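You operate a simulated robot arm through the tools that you are given. There is no shell and no other tool. Be economical: measure what you need, move in short steps, check, and stop when the job is done.

You run a simulated two-armed robot. Do the job below in one go: nothing can be reset, and whatever is moved stays where it is left.

Task
Open the top chest drawer, put the tape roll on the top of the grey bench away in the inside of the top chest drawer, then shut the drawer. Put the grey thruster on the top of the long bench. Open the bottom chest drawer, fetch the black ring from the inside of the bottom chest drawer and set it on the clear pane and shut the drawer again. Screw the cap back on the rinse water bottle. Take the silver plate on the table top and put it away on the low shelf of the wash bench. Any order will do. Set down upright: grey thruster.

It is judged by the outcome, as a careful person would: the job done as asked, and still so three seconds after it is handed in. It fails if anything else is knocked over, pushed out of place, dropped, spilled or broken. A push-on lid holds only when it is set on centred and level and pressed home; a screw cap is set on level and turned clockwise until tight.

Robot
Two 7-joint arms with fingered hands on one trunk, on a base that drives. Base frame: it is fixed to the floor where the robot stands at the start and does not move with it; the origin is under the middle of the robot, x ahead of it, y to its left, z up; the surface under the hand at the start is at about z = 0.74. Readings come in m, degrees, newtons and seconds.
The left shoulder is at the start at [0.06, 0.177, 0.95], the right one opposite. Places, roughly: black ring (9x9x4 cm) [0.8, -0.1, 0.1]; bottom chest drawer [0.8, -0.1, 0.2]; clear pane (19x15x1 cm) [0.2, 4.3, 0.8]; grey thruster (7x7x13 cm) [0.2, -0.9, 0.9]; inside of the top chest drawer [0.8, -0.2, 0.5]; low shelf of the wash bench [4.9, 2.3, 0.3]; rinse water bottle [1, 0.5, 0.75]; silver plate (12x8x2 cm) [1, 1, 0.8]; tape roll (6x7x2 cm) [0.4, -0.8, 0.9]; top chest drawer [0.8, -0.1, 0.6]; top of the long bench [-1.7, 0.7, 0.9]. Payload 4 kg a hand.
Tool frame (each hand has its own): the origin (TCP) lies between the finger pads and is the grasp point; the fingertips stand 0.037 m ahead of it; z points along the fingers, y is the line along which they close. The gripper opens to 0.124 m. The gripper's body begins 0.043 m behind the TCP. The gripper is a hand of 3 fingers: y runs from the thumb to the fingers, the wrist lies at [-0.015, -0.108, -0.202] in the tool frame.
Orientation is told as [roll, pitch, yaw] about the base's x, y, z axes, in that order, counted from this pose: with the fingers straight down and the wrist toward the robot, the tool's x, y and z point along [0, 1, 0], [1, 0, 0] and [0, 0, -1] of the base frame.

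Tools
- The arms move only by the tool arm_command. It takes "left_series", "right_series" or both (then of equal length, played together; a hand with none holds still); each is a list that holds one entry, the list of rows, each a list of 6 numbers: the turn, a rotation vector about the base's x, y, z in degrees, then the shift along the base's x, y, z in m. In form: [[[rx, ry, rz, tx, ty, tz], ...]]. A call has 1 to 8 rows; each row is the pose to reach, as a shift and turn from the pose commanded when the call began. Each row takes 0.2 s and may step no farther than 0.05 m and 8.6 degrees from the row before; otherwise, the whole call is refused. A pose out of reach is approached as far as the arm can. The call stops where the force on the tool passes 40 N (or 10 N more than at its start, if that is more) or the arm is blocked; 0.2 s more then pass. In this call time passes only in rows, and 0.2 s behind the last. The reply holds the time, the measured pose of the TCP, the force on the tool along the base axes, the opening and the grip force, in the units named above and with some noise, with the torque about the TCP (base axes, N m) and any sound that the robot's microphone picked up.
- Cameras (640 x 400 px; columns grow to the right, rows downward): "scene" is now at [0.0453, -0.029, 1.5941]; the picture's right is [-0.37, -0.93, 0.00], its down [-0.68, 0.27, -0.68] and it looks along [0.63, -0.25, -0.73] (base axes); focal length 253 px, centre (320, 200). "left" rides on the left gripper at [-0.064, -0.076, -0.137] in its tool frame; the picture's right is [-0.84, -0.26, 0.48], its down [0.48, -0.76, 0.44] and it looks along [0.25, 0.60, 0.76] (tool axes); focal length 256 px, centre (320, 200). "right" rides on the right gripper at [0.064, -0.076, -0.137] in its tool frame; the picture's right is [-0.84, 0.26, -0.48], its down [-0.48, -0.76, 0.43] and it looks along [-0.26, 0.60, 0.76] (tool axes); focal length 256 px, centre (320, 200). There is no depth. A picture from a camera that has moved, and an enlarged one, comes with that camera's place and axes in the base frame and with its lens.
- snapshot(camera): a new picture of that camera. It takes no simulated time.
- raise_lower(by): slides the trunk up (or, below 0, down) by that many m; the arms and the scene camera ride with it, the base frame stays. It gives what a move gives, with no picture.
- roll_base(legs): drives the robot by 1 to 6 legs, each [ahead, left, turn to the left] in m, m and degrees, along the robot's own axes; the way and the turn of a leg run together, so that a leg with both is an arc; at most 1.5 m and 180 degrees a leg. The arms and the cameras ride along, it lands a little off, and it stops where it bumps. It gives what a move gives.
- finger_targets(index, middle, thumb_bend, thumb_turn, hand): sets how far each is bent, from 0 (flat) to 100 (curled in); at 30 the hand is open as for a grip, at 70 the pads meet at the TCP. One left out holds its place. A second passes; each finger stops where it meets its share of the squeeze, and holds until it gets a number again. It is the only way to open and close the hand. It gives what a move gives, with no picture; readings hold the bend of each and the force on the fingers (four entries, about 0 where the hand has none), thumb and palm. thumb_turn goes from beside the hand (0) to across from the fingers (100), as for a grip.
- head_to(pan, tilt): turns the head with the scene camera to pan (to the left, within 86 degrees either way) and tilt (down, from -29 to 69), counted from straight ahead of the robot. It gives what a move gives.
- close_up(camera, box): a new picture of the part [left, top, right, bottom] of that camera's present view, enlarged. It takes no simulated time.
- close_job(): hands the job in; it is judged then, once.

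Work in short steps. Places have to be worked out from the pictures, the camera data and where the tool is seen: move nearer, look again, correct. Check each grasp and each placing, and mend what went wrong. You have 196 turns and 192 pictures in all, those below and enlarged ones among them. Open the grippers and draw the arms clear of the work before you hand the job in, unless the task says otherwise.

The tools are called after "Call:" as name(argument=value, ...) on one line, values as JSON. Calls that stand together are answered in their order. arm_command: Moves the arms, as the interface text tells. Its arguments: {"type":"object","properties":{"left_series":{"type":"array"},"right_series":{"type":"array"}},"required":[]} The other tools are called the same way: raise_lower (by) slides the trunk up or down; finger_targets (index, middle, thumb_bend, thumb_turn, hand) moves the fingers one by one; roll_base (legs) drives the base; head_to (pan, tilt) turns the head that bears the scene camera; snapshot (camera) takes a picture; close_up (camera, box) takes an enlarged picture of a part of a camera's view; close_job () hands the job in.

At the start:

```text
clock: 0.0
left_ee_pos: [0.6694, 0.2568, 1.2222]
left_tcp_rot: [0.1, 0.1, 0.1]
left_contact_force: [-0.4, 0.7, 0.4]
left_ft_torque: [-0.04, -0.02, 0.0]
left_grip_width: 0.1237
left_grasp_force: 0.1
left_shape: jaw
left_bend: [30.0, 30.0, 30.0, 98.0]
left_finger forces: [0.1, 0.0, 0.0, 0.0, 0.0, 0.1]
right_ee_pos: [0.6622, -0.2286, 1.1688]
right_tcp_rot: [0.0, -0.1, 0.0]
right_contact_force: [-0.8, -0.1, -0.1]
right_ft_torque: [0.02, 0.02, -0.02]
right_grip_width: 0.1235
right_grasp_force: 0.0
right_shape: jaw
right_bend: [30.0, 30.0, 30.0, 98.0]
right_finger forces: [0.1, 0.0, 0.0, 0.0, 0.0, 0.1]
trunk travel left (down, up): [-0.475, 0.115]
robot x, y, heading: [0.0009, 0.0011, -0.0]
head pan, tilt: [-21.8, 46.9]
```

scene: 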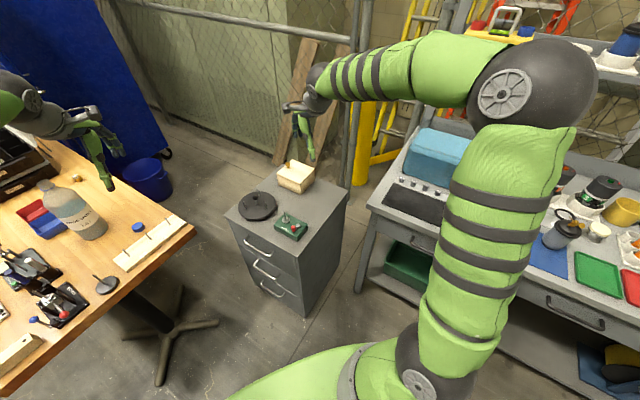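
right: 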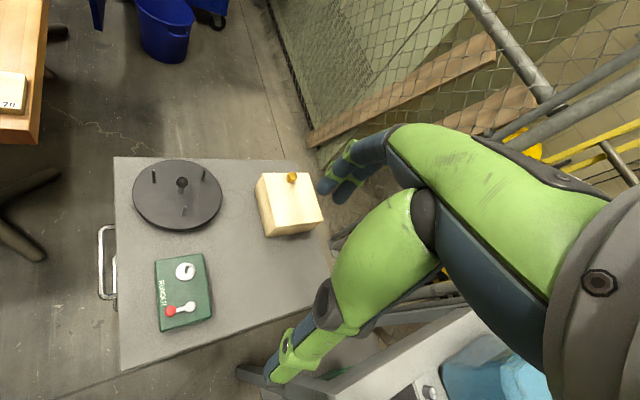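
left: 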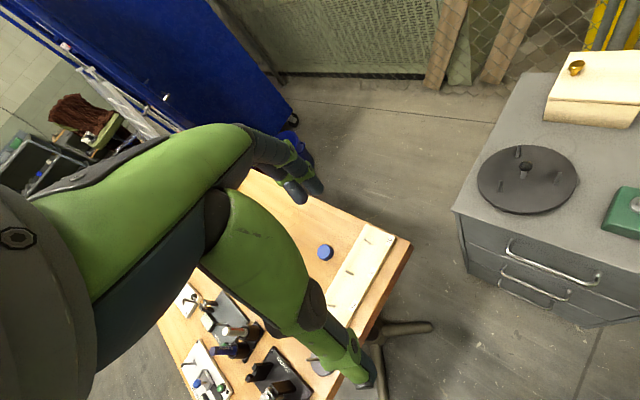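

I start by surveying: the chest is ahead, the table to the left, the grey bench to the right. I turn the head to look at the table.

Call:
head_to(pan=35, tilt=40)

Call:
snapshot(camera="scene")

Call:
head_to(pan=-70, tilt=40)

Call:
snapshot(camera="scene")

```text
clock: 1.3
left_ee_pos: [0.6703, 0.2558, 1.2208]
left_tcp_rot: [0.0, 0.0, 0.1]
left_contact_force: [-0.3, 0.1, -1.0]
left_ft_torque: [-0.01, 0.0, 0.03]
left_grip_width: 0.1239
left_grasp_force: 0.2
left_shape: jaw
left_bend: [30.0, 30.0, 30.0, 98.0]
left_finger forces: [0.1, 0.0, 0.1, 0.0, 0.1, 0.0]
right_ee_pos: [0.6619, -0.2278, 1.1684]
right_tcp_rot: [0.0, 0.0, 0.0]
right_contact_force: [0.2, 0.2, -0.2]
right_ft_torque: [-0.02, 0.01, 0.03]
right_grip_width: 0.1236
right_grasp_force: 0.0
right_shape: jaw
right_bend: [30.0, 30.0, 30.0, 98.0]
right_finger forces: [0.0, 0.0, 0.0, 0.1, 0.1, 0.0]
trunk travel left (down, up): [-0.475, 0.115]
robot x, y, heading: [0.0021, -0.0008, -0.2]
head pan, tilt: [35.0, 40.0]
```

```text
188 pictures are left
camera scene: at [0.0409, 0.0493, 1.604], right [0.57, -0.82, 0.0], down [-0.53, -0.37, -0.77], along [0.63, 0.44, -0.64], focal length 253 px, centre (320, 200)
```

scene: 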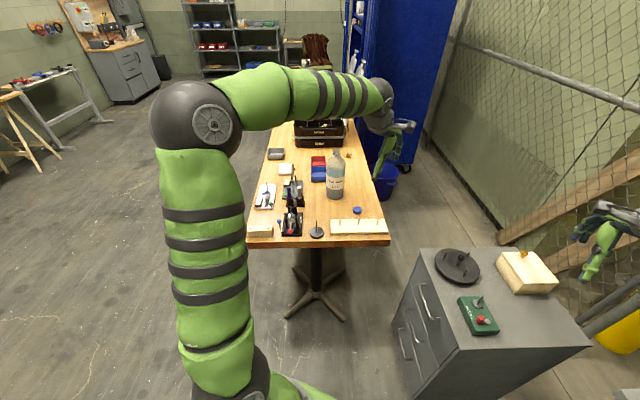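

```text
clock: 3.1
left_ee_pos: [0.6701, 0.2567, 1.2215]
left_tcp_rot: [0.0, 0.0, 0.2]
left_contact_force: [-0.3, -0.6, 0.3]
left_ft_torque: [0.0, 0.0, 0.01]
left_grip_width: 0.1235
left_grasp_force: 0.1
left_shape: jaw
left_bend: [30.0, 30.0, 30.0, 98.0]
left_finger forces: [0.0, 0.0, 0.0, 0.0, 0.0, 0.0]
right_ee_pos: [0.6624, -0.2273, 1.169]
right_tcp_rot: [-0.1, 0.1, 0.1]
right_contact_force: [-0.4, -0.7, 0.1]
right_ft_torque: [-0.01, 0.0, -0.01]
right_grip_width: 0.1237
right_grasp_force: 0.1
right_shape: jaw
right_bend: [30.0, 30.0, 30.0, 98.0]
right_finger forces: [0.0, 0.0, 0.0, 0.0, 0.0, 0.0]
trunk travel left (down, up): [-0.475, 0.115]
robot x, y, heading: [0.0033, 0.0011, 0.0]
head pan, tilt: [-70.0, 40.0]
```

```text
187 pictures are left
camera scene: at [0.0003, -0.0793, 1.604], right [-0.94, -0.34, 0.0], down [-0.22, 0.6, -0.77], along [0.26, -0.72, -0.64], focal length 253 px, centre (320, 200)
```

scene: 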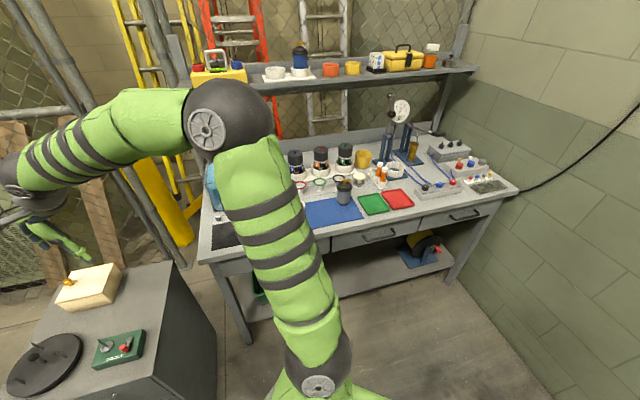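

The grey bench is to the right; I enlarge its top to find the tape roll and thruster.

Call:
close_up(camera="scene", box=[260, 90, 500, 240])

Call:
head_to(pan=-86, tilt=55)

Call:
snapshot(camera="scene")

```text
2.67 times, centred on (380, 165) of scene
camera zoom: at [0.0003, -0.0793, 1.604], right [-0.94, -0.34, 0.0], down [-0.22, 0.6, -0.77], along [0.26, -0.72, -0.64], focal length 675 px, centre (160, 293)
```

zoom: 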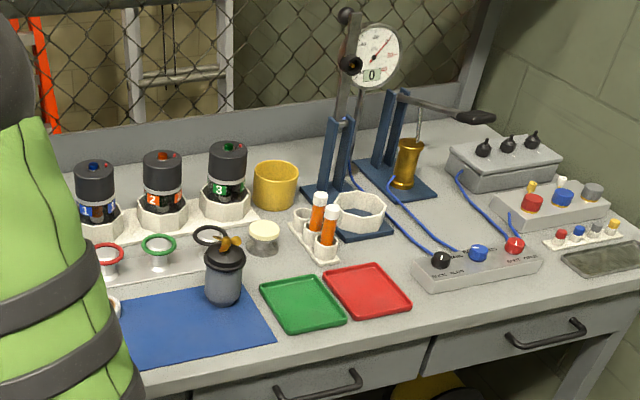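

```text
clock: 3.9
left_ee_pos: [0.6703, 0.2562, 1.222]
left_tcp_rot: [0.0, -0.1, 0.1]
left_contact_force: [0.3, 0.6, -0.5]
left_ft_torque: [0.02, 0.02, -0.01]
left_grip_width: 0.1237
left_grasp_force: 0.1
left_shape: jaw
left_bend: [30.0, 30.0, 30.0, 98.0]
left_finger forces: [0.0, 0.1, 0.0, 0.0, 0.1, 0.0]
right_ee_pos: [0.6616, -0.2275, 1.1677]
right_tcp_rot: [0.0, 0.0, 0.0]
right_contact_force: [0.3, 0.1, 0.7]
right_ft_torque: [0.0, -0.01, 0.02]
right_grip_width: 0.1234
right_grasp_force: 0.1
right_shape: jaw
right_bend: [30.0, 30.0, 30.0, 98.0]
right_finger forces: [0.0, 0.0, 0.1, 0.0, 0.0, 0.0]
trunk travel left (down, up): [-0.475, 0.115]
robot x, y, heading: [-0.0023, -0.0035, -0.2]
head pan, tilt: [-85.9, 55.0]
```

```text
185 pictures are left
camera scene: at [-0.0236, -0.0714, 1.5834], right [-1.0, -0.07, 0.0], down [-0.06, 0.82, -0.57], along [0.04, -0.57, -0.82], focal length 253 px, centre (320, 200)
```

scene: 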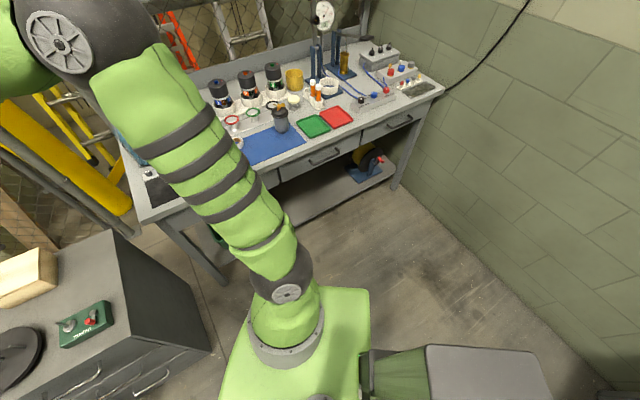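

Thruster (dark jar with gold propeller) and the white tape roll are located on the grey bench. Now I look closely at the chest front from the left camera and at the table items.

Call:
close_up(camera="left", box=[440, 150, 640, 350])

Call:
close_up(camera="right", box=[70, 130, 350, 390])

Call:
head_to(pan=-5, tilt=50)

Call:
snapshot(camera="scene")

```text
2.00 times, centred on (540, 250) of left
camera zoom: at [0.5944, 0.1925, 1.3578], right [-0.26, -0.84, -0.48], down [-0.76, 0.48, -0.44], along [0.6, 0.26, -0.76], focal length 512 px, centre (-120, 100)
```

zoom: 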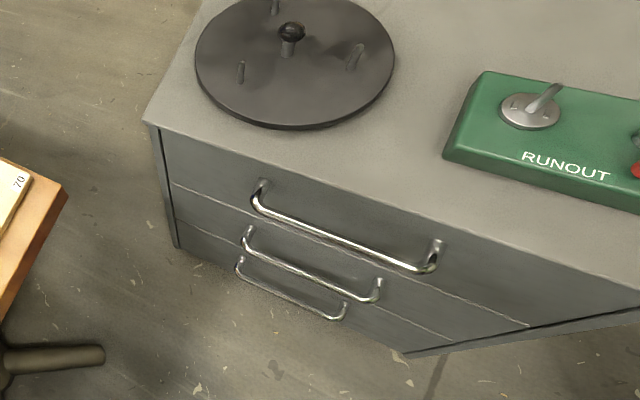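

```text
1.54 times, centred on (210, 260) of right
camera zoom: at [0.5855, -0.1651, 1.3055], right [0.26, -0.84, 0.48], down [-0.76, -0.48, -0.43], along [0.6, -0.26, -0.76], focal length 394 px, centre (489, 108)
```

zoom: 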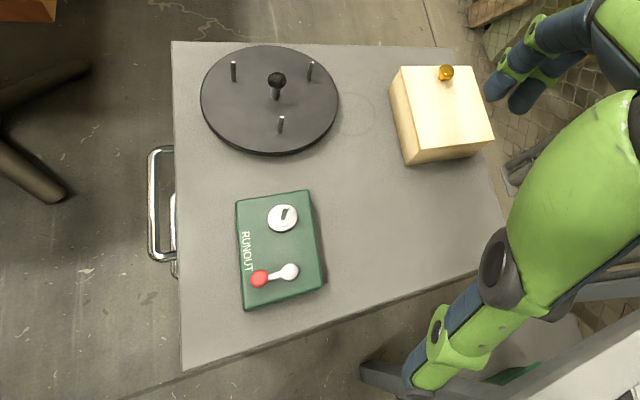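

```text
clock: 5.4
left_ee_pos: [0.6694, 0.2555, 1.2217]
left_tcp_rot: [0.0, -0.1, 0.1]
left_contact_force: [0.1, 0.5, -0.7]
left_ft_torque: [0.02, 0.01, 0.02]
left_grip_width: 0.1235
left_grasp_force: 0.1
left_shape: jaw
left_bend: [30.0, 30.0, 30.0, 98.0]
left_finger forces: [0.0, 0.0, 0.0, 0.0, 0.1, 0.0]
right_ee_pos: [0.6621, -0.229, 1.1686]
right_tcp_rot: [0.1, 0.0, 0.0]
right_contact_force: [-0.1, 0.3, 0.0]
right_ft_torque: [0.01, -0.02, 0.02]
right_grip_width: 0.1236
right_grasp_force: 0.3
right_shape: jaw
right_bend: [30.0, 30.0, 30.0, 98.0]
right_finger forces: [0.1, 0.1, 0.0, 0.1, 0.0, 0.0]
trunk travel left (down, up): [-0.475, 0.115]
robot x, y, heading: [0.0029, -0.0, 0.1]
head pan, tilt: [-5.0, 50.0]
```

```text
182 pictures are left
camera scene: at [0.0479, -0.0062, 1.5898], right [-0.09, -1.0, 0.0], down [-0.76, 0.07, -0.64], along [0.64, -0.06, -0.77], focal length 253 px, centre (320, 200)
```

scene: 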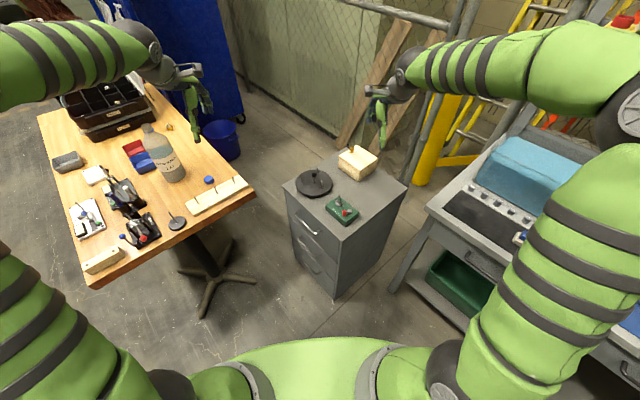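

Triangulating, the top handle sits at about (0.68, 0.00, 0.675), and the chest front faces direction (-0.59, 0.81). I turn to face the chest squarely and back off so the left hand meets the handle.

Call:
roll_base(legs=[[0, 0, -54.2], [-0.4, 0.3, 0]])

Call:
head_to(pan=20, tilt=50)

Call:
snapshot(camera="scene")

Call:
snapshot(camera="left")

```text
clock: 10.8
left_ee_pos: [0.6057, 0.1059, 1.2223]
left_tcp_rot: [0.0, -0.1, -54.1]
left_contact_force: [-0.3, 0.3, -0.4]
left_ft_torque: [-0.04, 0.04, 0.02]
left_grip_width: 0.1236
left_grasp_force: 0.1
left_shape: jaw
left_bend: [30.0, 30.0, 30.0, 98.0]
left_finger forces: [0.1, 0.0, 0.0, 0.0, 0.0, 0.0]
right_ee_pos: [0.2089, -0.1715, 1.1697]
right_tcp_rot: [0.0, 0.0, -54.2]
right_contact_force: [-0.2, 0.5, 0.2]
right_ft_torque: [0.0, -0.02, 0.01]
right_grip_width: 0.1234
right_grasp_force: 0.1
right_shape: jaw
right_bend: [30.0, 30.0, 30.0, 98.0]
right_finger forces: [0.0, 0.0, 0.0, 0.0, 0.0, 0.0]
trunk travel left (down, up): [-0.475, 0.115]
robot x, y, heading: [0.0083, 0.4999, -54.4]
head pan, tilt: [-5.0, 50.0]
```

```text
clock: 11.7
left_ee_pos: [0.6049, 0.1055, 1.2221]
left_tcp_rot: [0.0, 0.0, -54.2]
left_contact_force: [0.6, 0.5, 0.2]
left_ft_torque: [0.02, -0.02, 0.0]
left_grip_width: 0.1233
left_grasp_force: 0.1
left_shape: jaw
left_bend: [30.0, 30.0, 30.0, 98.0]
left_finger forces: [0.0, 0.1, 0.0, 0.0, 0.0, 0.0]
right_ee_pos: [0.2085, -0.1709, 1.1685]
right_tcp_rot: [0.0, 0.0, -54.2]
right_contact_force: [-0.5, 0.2, -0.7]
right_ft_torque: [-0.03, 0.01, 0.02]
right_grip_width: 0.1236
right_grasp_force: 0.0
right_shape: jaw
right_bend: [30.0, 30.0, 30.0, 98.0]
right_finger forces: [0.1, 0.0, 0.0, 0.1, 0.0, 0.0]
trunk travel left (down, up): [-0.475, 0.115]
robot x, y, heading: [0.0066, 0.5008, -54.2]
head pan, tilt: [20.0, 50.0]
```

```text
181 pictures are left
camera scene: at [0.053, 0.4805, 1.5898], right [-0.56, -0.83, 0.0], down [-0.63, 0.43, -0.64], along [0.53, -0.36, -0.77], focal length 253 px, centre (320, 200)
```

scene: 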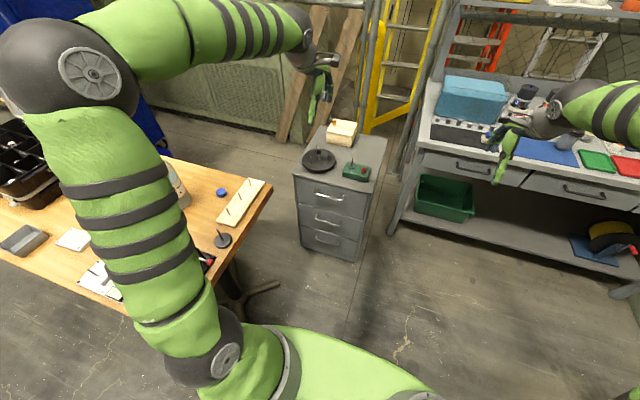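

```text
180 pictures are left
camera left: at [0.5098, 0.1303, 1.3578], right [-0.83, -0.28, -0.48], down [-0.05, 0.9, -0.44], along [0.56, -0.33, -0.76], focal length 256 px, centre (320, 200)
```

left: 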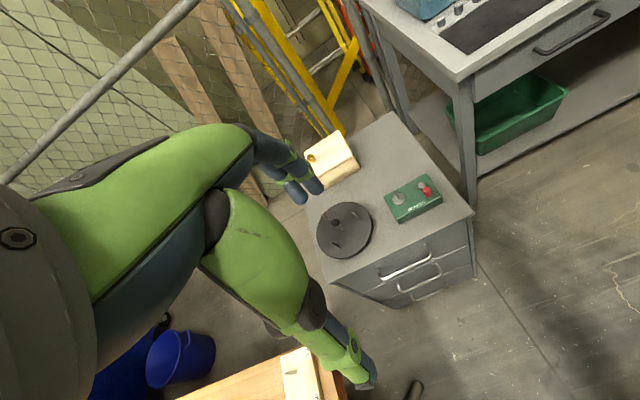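

The left hand hangs right in line with the handle (s≈0.55), 13 cm in front of it. I pitch it up 60° while lowering it toward the handle.

Call:
arm_command(left_series=[[[-6.1, -4.4, 0, -0.003, 0.004, -0.04], [-12.2, -8.8, 0, -0.006, 0.008, -0.08], [-18.2, -13.2, 0, -0.009, 0.012, -0.12], [-24.3, -17.6, 0, -0.012, 0.016, -0.16], [-30.4, -22, 0, -0.015, 0.02, -0.2], [-36.5, -26.4, 0, -0.018, 0.024, -0.24], [-42.5, -30.8, 0, -0.02, 0.028, -0.28], [-48.6, -35.2, 0, -0.023, 0.032, -0.32]]])

Call:
snapshot(camera="left")

Call:
snapshot(camera="scene")

```text
clock: 13.7
left_ee_pos: [0.5898, 0.1063, 1.1153]
left_tcp_rot: [48.5, -48.6, -115.3]
left_contact_force: [0.3, -0.2, 0.6]
left_ft_torque: [0.02, -0.01, 0.02]
left_grip_width: 0.124
left_grasp_force: 0.0
left_shape: jaw
left_bend: [30.0, 30.0, 30.0, 98.0]
left_finger forces: [0.0, 0.0, 0.0, 0.0, 0.0, 0.1]
left hand out of reach, approached as far as the arm can: row 6, 7, 8
right_ee_pos: [0.2078, -0.1709, 1.1675]
right_tcp_rot: [0.1, 0.0, -54.2]
right_contact_force: [-0.1, -0.5, 1.1]
right_ft_torque: [0.04, -0.02, 0.03]
right_grip_width: 0.1237
right_grasp_force: 0.1
right_shape: jaw
right_bend: [30.0, 30.0, 30.0, 98.0]
right_finger forces: [0.0, 0.0, 0.1, 0.0, 0.1, 0.0]
trunk travel left (down, up): [-0.475, 0.115]
robot x, y, heading: [0.0058, 0.4973, -54.0]
head pan, tilt: [20.0, 50.0]
stopped in row 8 (left hand): the arm was blocked; the commanded pose is now the measured one
```

```text
179 pictures are left
camera left: at [0.4949, 0.2425, 1.0857], right [-0.41, -0.41, -0.82], down [0.82, 0.23, -0.52], along [0.4, -0.89, 0.24], focal length 256 px, centre (320, 200)
```

left: 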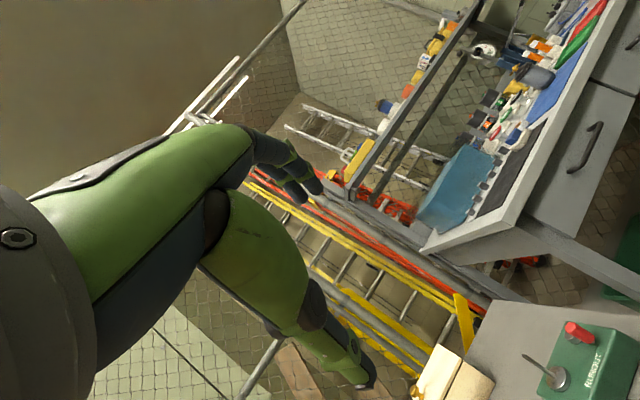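

```text
178 pictures are left
camera scene: at [0.0529, 0.4804, 1.59], right [-0.56, -0.83, 0.0], down [-0.63, 0.43, -0.64], along [0.53, -0.36, -0.77], focal length 253 px, centre (320, 200)
```

scene: 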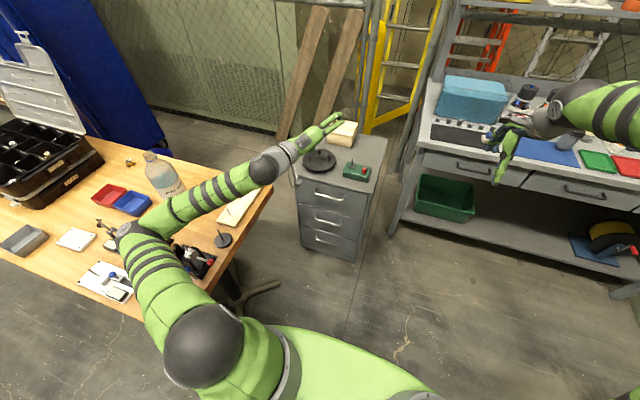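

The arm ran out at that height with the elbow swung over the table, so this stance is poor. I fold the hand back to the down pose, then will stand beside the chest facing the table so the left elbow is over free floor.

Call:
arm_command(left_series=[[[6.1, 4.4, 0, 0.002, 0, 0.013], [12.2, 8.8, 0, 0.004, 0, 0.026], [18.2, 13.2, 0, 0.006, 0, 0.04], [24.3, 17.6, 0, 0.008, 0, 0.053], [30.4, 22, 0, 0.01, 0, 0.067], [36.5, 26.4, 0, 0.012, 0, 0.08], [42.5, 30.8, 0, 0.014, 0, 0.094], [48.6, 35.2, 0, 0.015, 0, 0.107]]])

Call:
roll_base(legs=[[0.3, -0.5, 0], [0.2, 0, 0], [0, 0, 90]])

Call:
head_to(pan=-15, tilt=50)

Call:
snapshot(camera="scene")

```text
clock: 15.4
left_ee_pos: [0.6059, 0.1074, 1.2192]
left_tcp_rot: [-1.3, -5.5, -89.7]
left_contact_force: [0.2, -0.2, 0.3]
left_ft_torque: [-0.01, -0.01, -0.02]
left_grip_width: 0.1239
left_grasp_force: 0.0
left_shape: jaw
left_bend: [30.0, 30.0, 30.0, 98.0]
left_finger forces: [0.1, 0.0, 0.1, 0.0, 0.0, 0.1]
right_ee_pos: [0.2076, -0.1719, 1.1674]
right_tcp_rot: [-0.1, 0.0, -54.2]
right_contact_force: [0.1, -0.6, -0.6]
right_ft_torque: [-0.01, -0.01, 0.0]
right_grip_width: 0.1235
right_grasp_force: 0.2
right_shape: jaw
right_bend: [30.0, 30.0, 30.0, 98.0]
right_finger forces: [0.1, 0.0, 0.1, 0.1, 0.1, 0.0]
trunk travel left (down, up): [-0.475, 0.115]
robot x, y, heading: [0.0087, 0.4985, -54.1]
head pan, tilt: [20.0, 50.0]
```

```text
clock: 23.8
left_ee_pos: [0.265, 0.4328, 1.2197]
left_tcp_rot: [-1.1, -5.6, 3.4]
left_contact_force: [0.8, 1.0, -0.5]
left_ft_torque: [-0.02, 0.0, 0.03]
left_grip_width: 0.1238
left_grasp_force: 0.1
left_shape: jaw
left_bend: [30.0, 30.0, 30.0, 98.0]
left_finger forces: [0.0, 0.0, 0.0, 0.0, 0.1, 0.1]
right_ee_pos: [0.5621, 0.0505, 1.1683]
right_tcp_rot: [0.0, 0.0, 38.9]
right_contact_force: [0.7, -0.3, 0.4]
right_ft_torque: [0.0, -0.02, -0.04]
right_grip_width: 0.1238
right_grasp_force: 0.0
right_shape: jaw
right_bend: [30.0, 30.0, 30.0, 98.0]
right_finger forces: [0.0, 0.0, 0.0, 0.0, 0.1, 0.0]
trunk travel left (down, up): [-0.475, 0.115]
robot x, y, heading: [-0.0945, -0.1871, 39.0]
head pan, tilt: [20.0, 50.0]
```

```text
clock: 24.8
left_ee_pos: [0.2635, 0.4329, 1.2205]
left_tcp_rot: [-1.2, -5.6, 3.3]
left_contact_force: [0.6, -0.5, 0.4]
left_ft_torque: [0.0, 0.03, -0.02]
left_grip_width: 0.1236
left_grasp_force: 0.0
left_shape: jaw
left_bend: [30.0, 30.0, 30.0, 98.0]
left_finger forces: [0.0, 0.0, 0.1, 0.0, 0.0, 0.0]
right_ee_pos: [0.5633, 0.0502, 1.1689]
right_tcp_rot: [0.1, 0.0, 38.8]
right_contact_force: [0.8, -0.1, -0.2]
right_ft_torque: [-0.01, 0.02, -0.05]
right_grip_width: 0.1236
right_grasp_force: 0.0
right_shape: jaw
right_bend: [30.0, 30.0, 30.0, 98.0]
right_finger forces: [0.1, 0.0, 0.0, 0.0, 0.0, 0.0]
trunk travel left (down, up): [-0.475, 0.115]
robot x, y, heading: [-0.0943, -0.1801, 39.0]
head pan, tilt: [-15.0, 50.0]
```

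```text
177 pictures are left
camera scene: at [-0.0483, -0.1732, 1.5898], right [0.4, -0.91, 0.0], down [-0.7, -0.31, -0.64], along [0.59, 0.26, -0.77], focal length 253 px, centre (320, 200)
```

scene: 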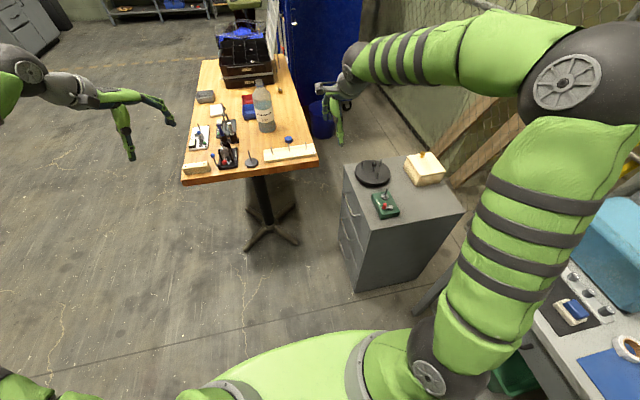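

Robot now faces the table with the chest ahead-right. I move forward 12 cm, bring the right hand out of the way and swing the left hand round to point its wrist out from the chest front.

Call:
roll_base(legs=[[0.12, 0, -3]])

Call:
arm_command(left_series=[[[0, 0, -7, 0.018, -0.033, -0.019], [0, 0, -14, 0.037, -0.066, -0.038], [0, 0, -21, 0.055, -0.098, -0.056], [0, 0, -28, 0.074, -0.131, -0.075], [0, 0, -35, 0.092, -0.164, -0.094], [0, 0, -42, 0.111, -0.197, -0.113], [0, 0, -49, 0.13, -0.23, -0.131], [0, 0, -55, 0.148, -0.263, -0.15]]], right_series=[[[0, 0, 0, 0.015, -0.02, 0], [0, 0, 0, 0.03, -0.04, 0], [0, 0, 0, 0.045, -0.06, 0], [0, 0, 0, 0.06, -0.08, 0], [0, 0, 0, 0.075, -0.1, 0], [0, 0, 0, 0.09, -0.12, 0], [0, 0, 0, 0.1, -0.14, 0], [0, 0, 0, 0.117, -0.162, 0]]])

Call:
snapshot(camera="scene")

Call:
snapshot(camera="left")

```text
clock: 26.1
left_ee_pos: [0.3929, 0.4889, 1.2174]
left_tcp_rot: [-1.3, -5.5, 0.5]
left_contact_force: [1.3, 0.5, -1.6]
left_ft_torque: [0.0, 0.04, -0.04]
left_grip_width: 0.1242
left_grasp_force: 0.0
left_shape: jaw
left_bend: [30.0, 30.0, 30.0, 98.0]
left_finger forces: [0.1, 0.0, 0.0, 0.0, 0.0, 0.1]
right_ee_pos: [0.6722, 0.0902, 1.167]
right_tcp_rot: [0.0, 0.1, 35.7]
right_contact_force: [0.9, 0.0, -1.5]
right_ft_torque: [-0.01, 0.02, -0.02]
right_grip_width: 0.1237
right_grasp_force: 0.0
right_shape: jaw
right_bend: [30.0, 30.0, 30.0, 98.0]
right_finger forces: [0.1, 0.0, 0.0, 0.1, 0.1, 0.0]
trunk travel left (down, up): [-0.475, 0.115]
robot x, y, heading: [-0.0005, -0.1119, 36.0]
head pan, tilt: [-15.0, 50.0]
```

```text
clock: 27.9
left_ee_pos: [0.5409, 0.2262, 1.0698]
left_tcp_rot: [-1.2, -5.5, -54.7]
left_contact_force: [0.4, 0.7, -0.1]
left_ft_torque: [0.03, 0.01, -0.01]
left_grip_width: 0.124
left_grasp_force: 0.0
left_shape: jaw
left_bend: [30.0, 30.0, 30.0, 98.0]
left_finger forces: [0.1, 0.0, 0.0, 0.0, 0.0, 0.0]
right_ee_pos: [0.7887, -0.0724, 1.1675]
right_tcp_rot: [0.0, 0.2, 35.8]
right_contact_force: [0.4, -0.6, -0.3]
right_ft_torque: [-0.01, -0.03, -0.02]
right_grip_width: 0.1239
right_grasp_force: 0.1
right_shape: jaw
right_bend: [30.0, 30.0, 30.0, 98.0]
right_finger forces: [0.0, 0.0, 0.1, 0.0, 0.0, 0.0]
trunk travel left (down, up): [-0.475, 0.115]
robot x, y, heading: [-0.0032, -0.1132, 35.8]
head pan, tilt: [-15.0, 50.0]
```

```text
176 pictures are left
camera scene: at [0.05, -0.1032, 1.5898], right [0.36, -0.93, 0.0], down [-0.72, -0.27, -0.64], along [0.6, 0.23, -0.77], focal length 253 px, centre (320, 200)
```

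scene: 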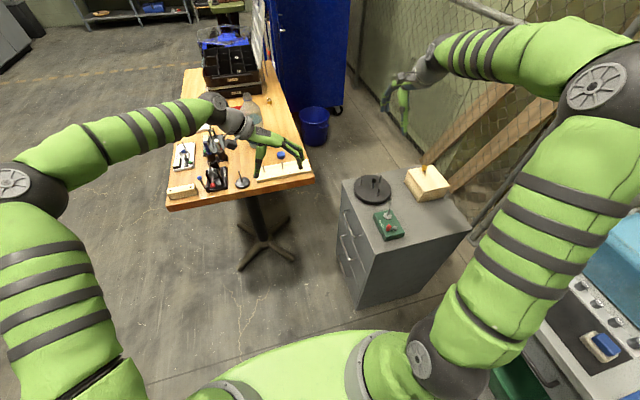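

```text
175 pictures are left
camera left: at [0.4407, 0.2637, 1.1997], right [-0.81, -0.32, -0.49], down [-0.03, 0.86, -0.52], along [0.58, -0.41, -0.7], focal length 256 px, centre (320, 200)
```

left: 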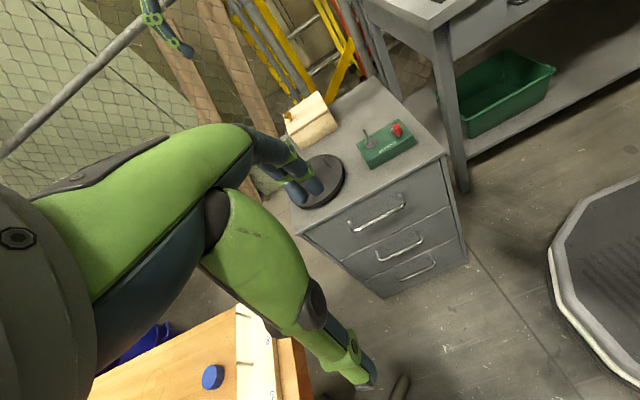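

The view confirms the handle at about (0.685, 0.0, 0.675). I'll use a near-horizontal grasp: raise the right hand, lower the trunk, and pitch the left hand up.

Call:
arm_command(right_series=[[[0, 0, 0, -0.02, -0.01, 0.04], [0, 0, 0, -0.04, -0.02, 0.08], [0, 0, 0, -0.06, -0.03, 0.12], [0, 0, 0, -0.08, -0.04, 0.16]]])

Call:
raise_lower(by=-0.25)

Call:
arm_command(left_series=[[[-6.1, -4.4, 0, -0.005, 0.008, 0], [-12.2, -8.8, 0, -0.01, 0.016, 0], [-18.2, -13.2, 0, -0.015, 0.024, 0], [-24.3, -17.6, 0, -0.021, 0.032, 0], [-30.4, -22, 0, -0.027, 0.04, 0], [-36.5, -26.4, 0, -0.033, 0.045, 0], [-42.5, -30.8, 0, -0.036, 0.05, 0], [-48.6, -35.2, 0, -0.04, 0.055, 0]]])

Call:
snapshot(camera="scene")

Call:
snapshot(camera="left")

```text
clock: 28.9
left_ee_pos: [0.5402, 0.2274, 1.0704]
left_tcp_rot: [-1.2, -5.6, -54.6]
left_contact_force: [0.3, -0.3, 0.2]
left_ft_torque: [-0.02, -0.02, -0.04]
left_grip_width: 0.124
left_grasp_force: 0.0
left_shape: jaw
left_bend: [30.0, 30.0, 30.0, 98.0]
left_finger forces: [0.1, 0.0, 0.0, 0.1, 0.0, 0.0]
right_ee_pos: [0.7059, -0.1112, 1.3271]
right_tcp_rot: [0.0, 0.0, 35.8]
right_contact_force: [0.1, 0.1, 0.0]
right_ft_torque: [0.0, 0.02, 0.01]
right_grip_width: 0.1238
right_grasp_force: 0.1
right_shape: jaw
right_bend: [30.0, 30.0, 30.0, 98.0]
right_finger forces: [0.0, 0.0, 0.1, 0.0, 0.1, 0.1]
trunk travel left (down, up): [-0.475, 0.115]
robot x, y, heading: [0.0011, -0.1131, 35.8]
head pan, tilt: [-15.0, 50.0]
```

```text
clock: 31.5
left_ee_pos: [0.5394, 0.2261, 0.8202]
left_tcp_rot: [-1.2, -5.5, -54.6]
left_contact_force: [0.5, -0.7, 0.5]
left_ft_torque: [0.03, 0.0, -0.01]
left_grip_width: 0.1242
left_grasp_force: 0.0
left_shape: jaw
left_bend: [30.0, 30.0, 30.0, 98.0]
left_finger forces: [0.0, 0.0, 0.0, 0.0, 0.0, 0.1]
right_ee_pos: [0.7057, -0.1123, 1.0773]
right_tcp_rot: [0.1, 0.0, 35.8]
right_contact_force: [-0.2, 0.3, 0.8]
right_ft_torque: [0.02, 0.0, -0.06]
right_grip_width: 0.1238
right_grasp_force: 0.0
right_shape: jaw
right_bend: [30.0, 30.0, 30.0, 98.0]
right_finger forces: [0.0, 0.0, 0.1, 0.1, 0.0, 0.1]
trunk travel left (down, up): [-0.225, 0.365]
robot x, y, heading: [0.001, -0.114, 35.8]
head pan, tilt: [-15.0, 50.0]
```

```text
clock: 33.3
left_ee_pos: [0.5004, 0.2808, 0.8214]
left_tcp_rot: [0.0, -65.7, -55.5]
left_contact_force: [0.1, -0.1, -0.4]
left_ft_torque: [0.02, 0.0, 0.02]
left_grip_width: 0.1241
left_grasp_force: 0.1
left_shape: jaw
left_bend: [30.0, 30.0, 30.0, 98.0]
left_finger forces: [0.0, 0.0, 0.0, 0.0, 0.0, 0.0]
right_ee_pos: [0.7058, -0.1114, 1.0771]
right_tcp_rot: [0.0, 0.0, 35.8]
right_contact_force: [1.0, 0.0, -0.1]
right_ft_torque: [-0.01, -0.03, 0.01]
right_grip_width: 0.124
right_grasp_force: 0.0
right_shape: jaw
right_bend: [30.0, 30.0, 30.0, 98.0]
right_finger forces: [0.0, 0.1, 0.1, 0.0, 0.0, 0.1]
trunk travel left (down, up): [-0.225, 0.365]
robot x, y, heading: [0.0002, -0.1154, 35.8]
head pan, tilt: [-15.0, 50.0]
```

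```text
174 pictures are left
camera scene: at [0.0487, -0.1026, 1.3399], right [0.36, -0.93, 0.0], down [-0.72, -0.27, -0.64], along [0.6, 0.23, -0.77], focal length 253 px, centre (320, 200)
```

scene: 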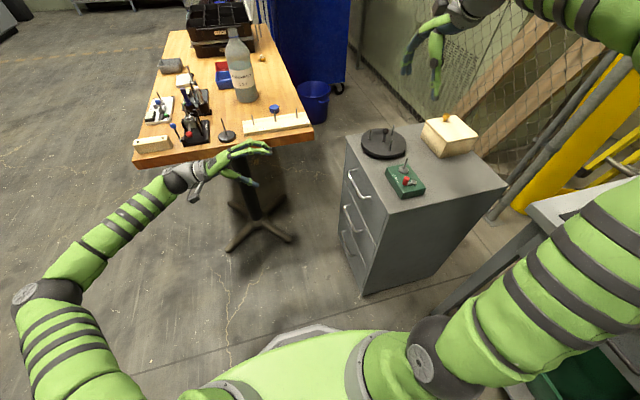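

```text
173 pictures are left
camera left: at [0.36, 0.3739, 0.8085], right [-0.5, -0.75, -0.43], down [0.45, 0.21, -0.87], along [0.74, -0.63, 0.23], focal length 256 px, centre (320, 200)
```

left: 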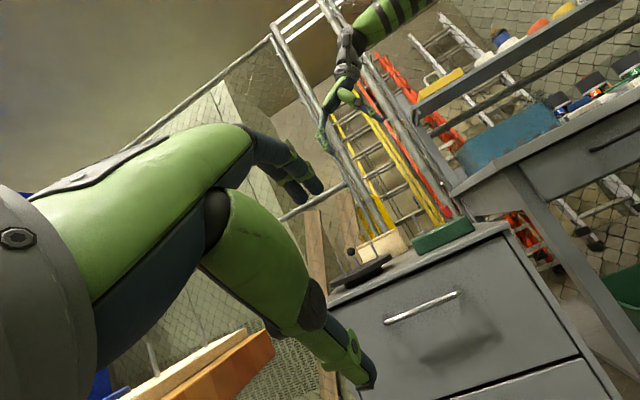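

The handle centre from this view is (0.68, 0.005, 0.675), consistent. I move the left hand to just in front of the bar, pitching 10° more.

Call:
arm_command(left_series=[[[-2, -1.5, 0, 0.02, -0.032, -0.024], [-4, -3, 0, 0.04, -0.064, -0.047], [-6, -4.4, 0, 0.06, -0.095, -0.07], [-8.1, -5.9, 0, 0.08, -0.127, -0.094], [-8.1, -5.9, 0, 0.1, -0.16, -0.118], [-8.1, -5.9, 0, 0.119, -0.19, -0.143]]])

Call:
snapshot(camera="left")

Call:
snapshot(camera="scene")

```text
clock: 34.7
left_ee_pos: [0.6211, 0.0919, 0.6785]
left_tcp_rot: [1.2, -75.6, -56.4]
left_contact_force: [-0.1, 0.9, 0.0]
left_ft_torque: [-0.02, -0.01, -0.01]
left_grip_width: 0.1238
left_grasp_force: 0.1
left_shape: jaw
left_bend: [30.0, 30.0, 30.0, 98.0]
left_finger forces: [0.0, 0.0, 0.0, 0.0, 0.1, 0.0]
right_ee_pos: [0.7068, -0.1111, 1.0764]
right_tcp_rot: [0.0, 0.0, 35.8]
right_contact_force: [-0.4, -0.5, -0.7]
right_ft_torque: [0.03, -0.01, -0.01]
right_grip_width: 0.1236
right_grasp_force: 0.1
right_shape: jaw
right_bend: [30.0, 30.0, 30.0, 98.0]
right_finger forces: [0.0, 0.0, 0.0, 0.1, 0.1, 0.0]
trunk travel left (down, up): [-0.225, 0.365]
robot x, y, heading: [-0.0015, -0.1126, 35.7]
head pan, tilt: [-15.0, 50.0]
```

```text
172 pictures are left
camera left: at [0.4829, 0.18, 0.6375], right [-0.46, -0.81, -0.37], down [0.53, 0.09, -0.84], along [0.71, -0.58, 0.39], focal length 256 px, centre (320, 200)
```

left: 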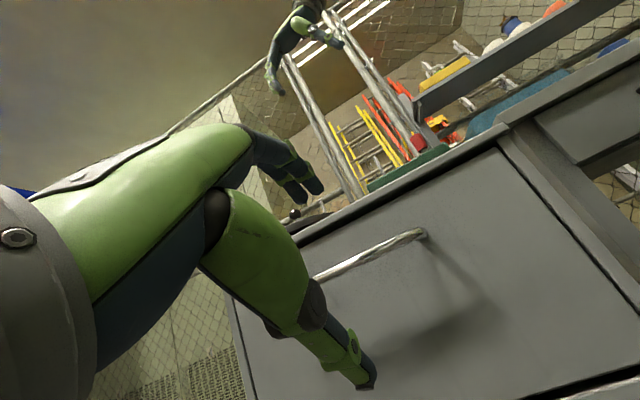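

```text
171 pictures are left
camera scene: at [0.0486, -0.1026, 1.3399], right [0.36, -0.93, 0.0], down [-0.72, -0.27, -0.64], along [0.6, 0.23, -0.77], focal length 253 px, centre (320, 200)
```

scene: 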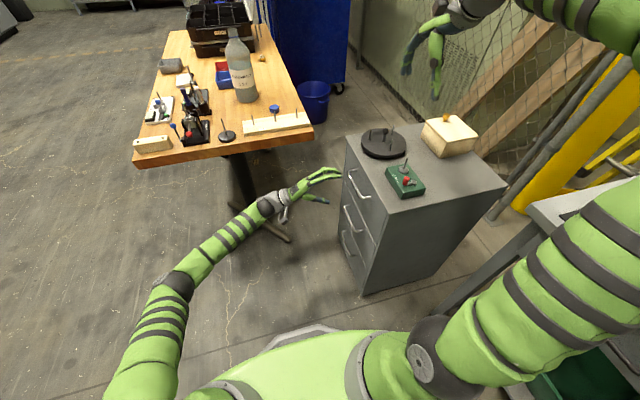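

The bar lies between the upper fingers and the thumb. I advance 8 cm and close on it.

Call:
arm_command(left_series=[[[0, 0, 0, 0.016, -0.022, -0.002], [0, 0, 0, 0.032, -0.044, -0.003], [0, 0, 0, 0.048, -0.066, -0.003]]])

Call:
finger_targets(hand="left", index=80, middle=80, thumb_bend=80)

Call:
snapshot(camera="left")

```text
clock: 35.5
left_ee_pos: [0.6686, 0.0258, 0.6734]
left_tcp_rot: [1.0, -75.7, -56.2]
left_contact_force: [-8.0, 6.3, 0.1]
left_ft_torque: [-0.44, -0.45, -0.05]
left_grip_width: 0.1224
left_grasp_force: 0.0
left_shape: jaw
left_bend: [30.0, 30.0, 30.0, 98.0]
left_finger forces: [2.7, 7.2, 0.1, 0.1, 0.1, 0.0]
right_ee_pos: [0.7049, -0.1103, 1.0773]
right_tcp_rot: [0.0, 0.0, 35.9]
right_contact_force: [-0.3, 0.0, -0.5]
right_ft_torque: [-0.01, 0.0, -0.01]
right_grip_width: 0.1239
right_grasp_force: 0.1
right_shape: jaw
right_bend: [30.0, 30.0, 30.0, 98.0]
right_finger forces: [0.0, 0.0, 0.1, 0.1, 0.0, 0.0]
trunk travel left (down, up): [-0.225, 0.365]
robot x, y, heading: [0.0018, -0.112, 35.6]
head pan, tilt: [-15.0, 50.0]
```

```text
clock: 36.5
left_ee_pos: [0.6691, 0.0232, 0.6729]
left_tcp_rot: [0.9, -75.5, -56.4]
left_contact_force: [0.0, -5.2, -6.8]
left_ft_torque: [0.21, -0.09, -0.2]
left_grip_width: 0.0046
left_grasp_force: 24.3
left_shape: fingers
left_bend: [67.0, 68.0, 68.0, 97.0]
left_finger forces: [11.5, 10.7, 0.0, 0.0, 26.2, 0.1]
right_ee_pos: [0.7076, -0.1124, 1.0766]
right_tcp_rot: [0.0, -0.1, 35.8]
right_contact_force: [-0.3, -0.2, -0.3]
right_ft_torque: [0.01, 0.02, 0.0]
right_grip_width: 0.1234
right_grasp_force: 0.0
right_shape: jaw
right_bend: [30.0, 30.0, 30.0, 98.0]
right_finger forces: [0.0, 0.0, 0.0, 0.1, 0.0, 0.2]
trunk travel left (down, up): [-0.225, 0.365]
robot x, y, heading: [-0.0011, -0.1137, 35.7]
head pan, tilt: [-15.0, 50.0]
```

```text
170 pictures are left
camera left: at [0.5312, 0.1119, 0.6328], right [-0.46, -0.81, -0.37], down [0.53, 0.09, -0.84], along [0.71, -0.59, 0.39], focal length 256 px, centre (320, 200)
```

left: 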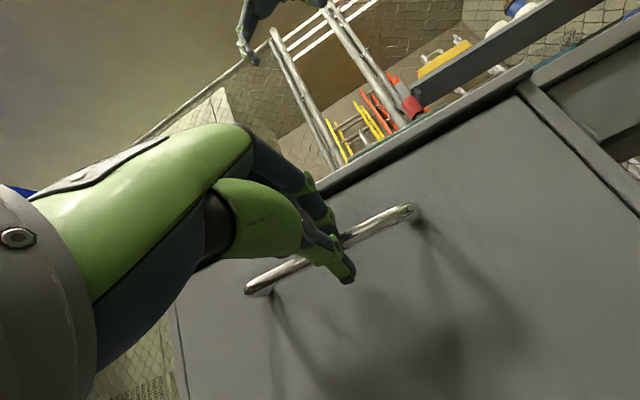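

Grip force is 24 N on the bar. I pull straight out along (-0.586, 0.81) by 0.24 m.

Call:
arm_command(left_series=[[[0, 0, 0, -0.0176, 0.0243, 0], [0, 0, 0, -0.0352, 0.0486, 0], [0, 0, 0, -0.0527, 0.0729, 0], [0, 0, 0, -0.0703, 0.0972, 0], [0, 0, 0, -0.0879, 0.1215, 0], [0, 0, 0, -0.1055, 0.1458, 0], [0, 0, 0, -0.123, 0.17, 0], [0, 0, 0, -0.1406, 0.1944, 0]]])

Call:
snapshot(camera="scene")

```text
clock: 38.3
left_ee_pos: [0.5247, 0.2194, 0.6743]
left_tcp_rot: [0.7, -75.4, -56.0]
left_contact_force: [-8.8, -4.7, -15.3]
left_ft_torque: [0.41, 0.04, -0.45]
left_grip_width: 0.0052
left_grasp_force: 24.6
left_shape: fingers
left_bend: [68.0, 69.0, 67.0, 96.0]
left_finger forces: [9.6, 10.4, 0.1, 0.0, 30.5, 0.0]
right_ee_pos: [0.7069, -0.1126, 1.0768]
right_tcp_rot: [0.0, 0.0, 35.8]
right_contact_force: [0.1, -0.8, -1.0]
right_ft_torque: [0.01, 0.03, 0.02]
right_grip_width: 0.1235
right_grasp_force: 0.1
right_shape: jaw
right_bend: [30.0, 30.0, 30.0, 98.0]
right_finger forces: [0.1, 0.1, 0.1, 0.0, 0.0, 0.0]
trunk travel left (down, up): [-0.225, 0.365]
robot x, y, heading: [-0.0002, -0.1144, 35.7]
head pan, tilt: [-15.0, 50.0]
```

```text
169 pictures are left
camera scene: at [0.049, -0.1022, 1.3398], right [0.36, -0.93, 0.0], down [-0.72, -0.27, -0.64], along [0.6, 0.23, -0.77], focal length 253 px, centre (320, 200)
```

scene: 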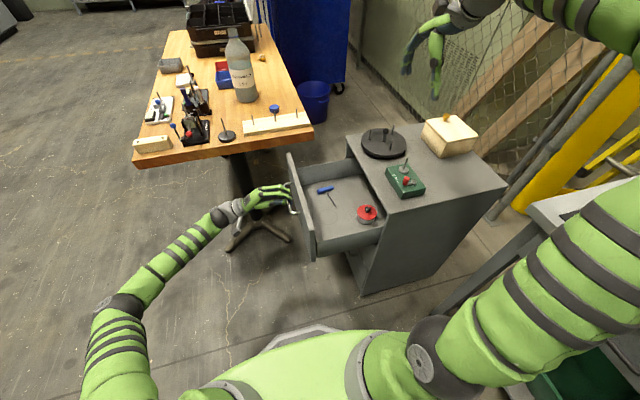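

The drawer is open 24 cm. I let go of the bar and back the hand off and up.

Call:
finger_targets(hand="left", index=30, middle=30, thumb_bend=30)

Call:
arm_command(left_series=[[[0, 0, 0, -0.02, 0.028, 0], [0, 0, 0, -0.04, 0.056, 0], [0, 0, 0, -0.06, 0.083, 0], [6.5, 4.7, 0, -0.06, 0.083, 0.04], [13, 9.4, 0, -0.06, 0.083, 0.08], [19.5, 14.1, 0, -0.06, 0.083, 0.12], [26, 18.8, 0, -0.06, 0.083, 0.16], [32.4, 23.4, 0, -0.06, 0.083, 0.2]]])

Call:
raise_lower(by=0.25)

Call:
arm_command(left_series=[[[5.5, 4, 0, 0, 0, 0.02], [11, 8, 0, 0, 0, 0.04], [16.5, 12, 0, 0, 0, 0.06], [22, 16, 0, 0, 0, 0.08], [27.5, 20, 0, 0, 0, 0.1]]])

Call:
snapshot(camera="scene")

```text
clock: 39.3
left_ee_pos: [0.5251, 0.2188, 0.6751]
left_tcp_rot: [1.0, -75.5, -56.3]
left_contact_force: [-0.8, 0.7, -0.2]
left_ft_torque: [0.04, 0.0, 0.02]
left_grip_width: 0.1231
left_grasp_force: 0.1
left_shape: fingers
left_bend: [30.0, 30.0, 30.0, 97.0]
left_finger forces: [0.0, 0.1, 0.0, 0.1, 0.0, 0.0]
right_ee_pos: [0.7065, -0.1109, 1.078]
right_tcp_rot: [0.0, 0.0, 35.7]
right_contact_force: [-0.2, 0.0, 0.0]
right_ft_torque: [-0.03, -0.01, -0.01]
right_grip_width: 0.1237
right_grasp_force: 0.2
right_shape: jaw
right_bend: [30.0, 30.0, 30.0, 98.0]
right_finger forces: [0.0, 0.1, 0.1, 0.0, 0.0, 0.0]
trunk travel left (down, up): [-0.225, 0.365]
robot x, y, heading: [-0.0049, -0.11, 36.1]
head pan, tilt: [-15.0, 50.0]
```

```text
clock: 41.1
left_ee_pos: [0.467, 0.3056, 0.8777]
left_tcp_rot: [-0.9, -35.5, -54.8]
left_contact_force: [-0.4, 0.2, 0.1]
left_ft_torque: [0.0, -0.01, 0.0]
left_grip_width: 0.1233
left_grasp_force: 0.0
left_shape: fingers
left_bend: [30.0, 30.0, 30.0, 98.0]
left_finger forces: [0.0, 0.1, 0.1, 0.0, 0.0, 0.1]
right_ee_pos: [0.7054, -0.1126, 1.0768]
right_tcp_rot: [-0.1, -0.1, 35.8]
right_contact_force: [-0.5, -0.2, 1.6]
right_ft_torque: [-0.04, -0.01, 0.01]
right_grip_width: 0.1238
right_grasp_force: 0.0
right_shape: jaw
right_bend: [30.0, 30.0, 30.0, 98.0]
right_finger forces: [0.1, 0.0, 0.1, 0.0, 0.0, 0.0]
trunk travel left (down, up): [-0.225, 0.365]
robot x, y, heading: [-0.0017, -0.1146, 35.9]
head pan, tilt: [-15.0, 50.0]
```

```text
clock: 43.6
left_ee_pos: [0.4665, 0.3053, 1.1278]
left_tcp_rot: [-0.8, -35.6, -54.8]
left_contact_force: [0.1, -1.1, -0.5]
left_ft_torque: [-0.02, 0.01, 0.02]
left_grip_width: 0.1234
left_grasp_force: 0.0
left_shape: fingers
left_bend: [30.0, 30.0, 30.0, 98.0]
left_finger forces: [0.0, 0.1, 0.1, 0.0, 0.0, 0.0]
right_ee_pos: [0.7062, -0.1124, 1.3266]
right_tcp_rot: [0.0, 0.1, 35.8]
right_contact_force: [-1.4, -0.6, 0.7]
right_ft_torque: [0.02, 0.04, 0.0]
right_grip_width: 0.1236
right_grasp_force: 0.1
right_shape: jaw
right_bend: [30.0, 30.0, 30.0, 98.0]
right_finger forces: [0.0, 0.0, 0.0, 0.0, 0.1, 0.0]
trunk travel left (down, up): [-0.475, 0.115]
robot x, y, heading: [0.0043, -0.1084, 35.9]
head pan, tilt: [-15.0, 50.0]
```

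```text
clock: 44.8
left_ee_pos: [0.4659, 0.3073, 1.2272]
left_tcp_rot: [-1.3, -1.5, -54.7]
left_contact_force: [0.1, 0.1, -0.1]
left_ft_torque: [0.02, 0.0, 0.01]
left_grip_width: 0.1234
left_grasp_force: 0.1
left_shape: fingers
left_bend: [30.0, 30.0, 30.0, 98.0]
left_finger forces: [0.1, 0.1, 0.1, 0.0, 0.0, 0.0]
right_ee_pos: [0.7061, -0.1124, 1.3268]
right_tcp_rot: [0.1, 0.0, 35.8]
right_contact_force: [0.2, 0.2, -0.5]
right_ft_torque: [0.01, 0.0, 0.0]
right_grip_width: 0.1237
right_grasp_force: 0.0
right_shape: jaw
right_bend: [30.0, 30.0, 30.0, 98.0]
right_finger forces: [0.0, 0.0, 0.1, 0.1, 0.0, 0.1]
trunk travel left (down, up): [-0.475, 0.115]
robot x, y, heading: [0.0015, -0.113, 36.0]
head pan, tilt: [-15.0, 50.0]
```

```text
168 pictures are left
camera scene: at [0.049, -0.1033, 1.5898], right [0.35, -0.93, 0.0], down [-0.72, -0.27, -0.64], along [0.6, 0.23, -0.77], focal length 253 px, centre (320, 200)
```

scene: 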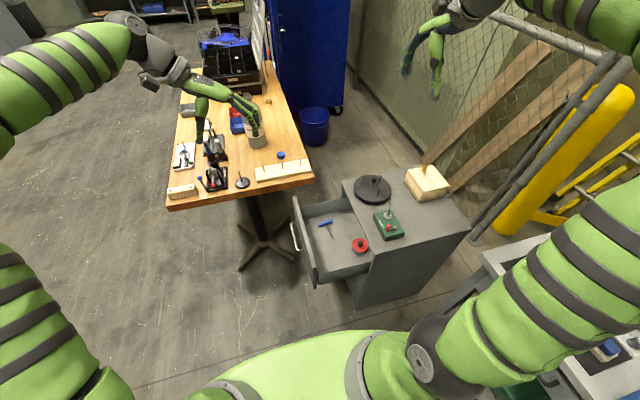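

Now I restore the left hand's yaw while backing off, then drive to the grey bench.

Call:
arm_command(left_series=[[[0, 0, 8.4, -0.012, 0.016, 0], [0, 0, 16.8, -0.024, 0.032, 0], [0, 0, 25.2, -0.035, 0.05, 0], [0, 0, 33.6, -0.047, 0.065, 0], [0, 0, 42, -0.059, 0.08, 0], [0, 0, 50.4, -0.07, 0.097, 0], [0, 0, 58.8, -0.082, 0.113, 0], [0, 0, 67.2, -0.094, 0.13, 0]]])

Call:
roll_base(legs=[[-0.27, 0, 0], [0, 0, -90.2], [0.16, 0, 0]])

Call:
head_to(pan=0, tilt=50)

Call:
snapshot(camera="scene")

```text
clock: 46.6
left_ee_pos: [0.3726, 0.4376, 1.2278]
left_tcp_rot: [-1.3, -1.7, 12.7]
left_contact_force: [-0.2, -0.2, 0.7]
left_ft_torque: [0.03, 0.0, -0.01]
left_grip_width: 0.1232
left_grasp_force: 0.1
left_shape: fingers
left_bend: [30.0, 30.0, 30.0, 98.0]
left_finger forces: [0.0, 0.0, 0.0, 0.0, 0.0, 0.0]
right_ee_pos: [0.7052, -0.1119, 1.3281]
right_tcp_rot: [0.0, 0.1, 35.8]
right_contact_force: [0.3, 0.2, -0.4]
right_ft_torque: [0.02, -0.02, -0.02]
right_grip_width: 0.1239
right_grasp_force: 0.1
right_shape: jaw
right_bend: [30.0, 30.0, 30.0, 98.0]
right_finger forces: [0.0, 0.1, 0.0, 0.0, 0.0, 0.0]
trunk travel left (down, up): [-0.475, 0.115]
robot x, y, heading: [-0.0042, -0.1148, 35.7]
head pan, tilt: [-15.0, 50.0]
```

```text
clock: 53.4
left_ee_pos: [0.4098, -0.7871, 1.2271]
left_tcp_rot: [-1.4, -1.6, -78.3]
left_contact_force: [-0.1, 0.4, 0.2]
left_ft_torque: [0.05, 0.01, 0.0]
left_grip_width: 0.1233
left_grasp_force: 0.1
left_shape: fingers
left_bend: [30.0, 30.0, 30.0, 98.0]
left_finger forces: [0.0, 0.0, 0.0, 0.1, 0.0, 0.0]
right_ee_pos: [-0.1419, -1.1107, 1.3251]
right_tcp_rot: [0.1, 0.0, -55.0]
right_contact_force: [-0.1, -0.7, 0.5]
right_ft_torque: [-0.01, -0.02, -0.01]
right_grip_width: 0.1236
right_grasp_force: 0.0
right_shape: jaw
right_bend: [30.0, 30.0, 30.0, 98.0]
right_finger forces: [0.1, 0.0, 0.1, 0.0, 0.0, 0.0]
trunk travel left (down, up): [-0.475, 0.115]
robot x, y, heading: [-0.1347, -0.4001, -55.3]
head pan, tilt: [-15.0, 50.0]
```

```text
clock: 54.2
left_ee_pos: [0.4105, -0.786, 1.228]
left_tcp_rot: [-1.3, -1.6, -78.3]
left_contact_force: [0.2, -0.7, -0.2]
left_ft_torque: [0.0, 0.0, -0.04]
left_grip_width: 0.1234
left_grasp_force: 0.1
left_shape: fingers
left_bend: [30.0, 30.0, 30.0, 98.0]
left_finger forces: [0.0, 0.1, 0.0, 0.0, 0.1, 0.1]
right_ee_pos: [-0.1441, -1.1108, 1.3267]
right_tcp_rot: [-0.1, 0.1, -55.0]
right_contact_force: [0.1, -0.1, -0.2]
right_ft_torque: [0.02, 0.02, -0.04]
right_grip_width: 0.1238
right_grasp_force: 0.1
right_shape: jaw
right_bend: [30.0, 30.0, 30.0, 98.0]
right_finger forces: [0.0, 0.0, 0.1, 0.1, 0.0, 0.0]
trunk travel left (down, up): [-0.475, 0.115]
robot x, y, heading: [-0.1319, -0.4042, -54.8]
head pan, tilt: [0.0, 50.0]
```

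```text
167 pictures are left
camera scene: at [-0.1066, -0.4428, 1.5898], right [-0.82, -0.57, 0.0], down [-0.44, 0.63, -0.64], along [0.37, -0.53, -0.77], focal length 253 px, centre (320, 200)
```

scene: 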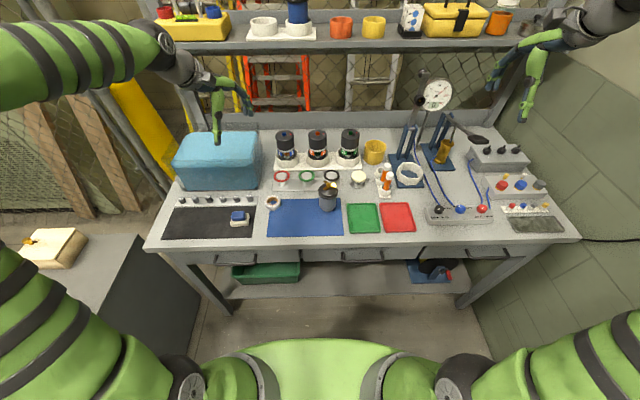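

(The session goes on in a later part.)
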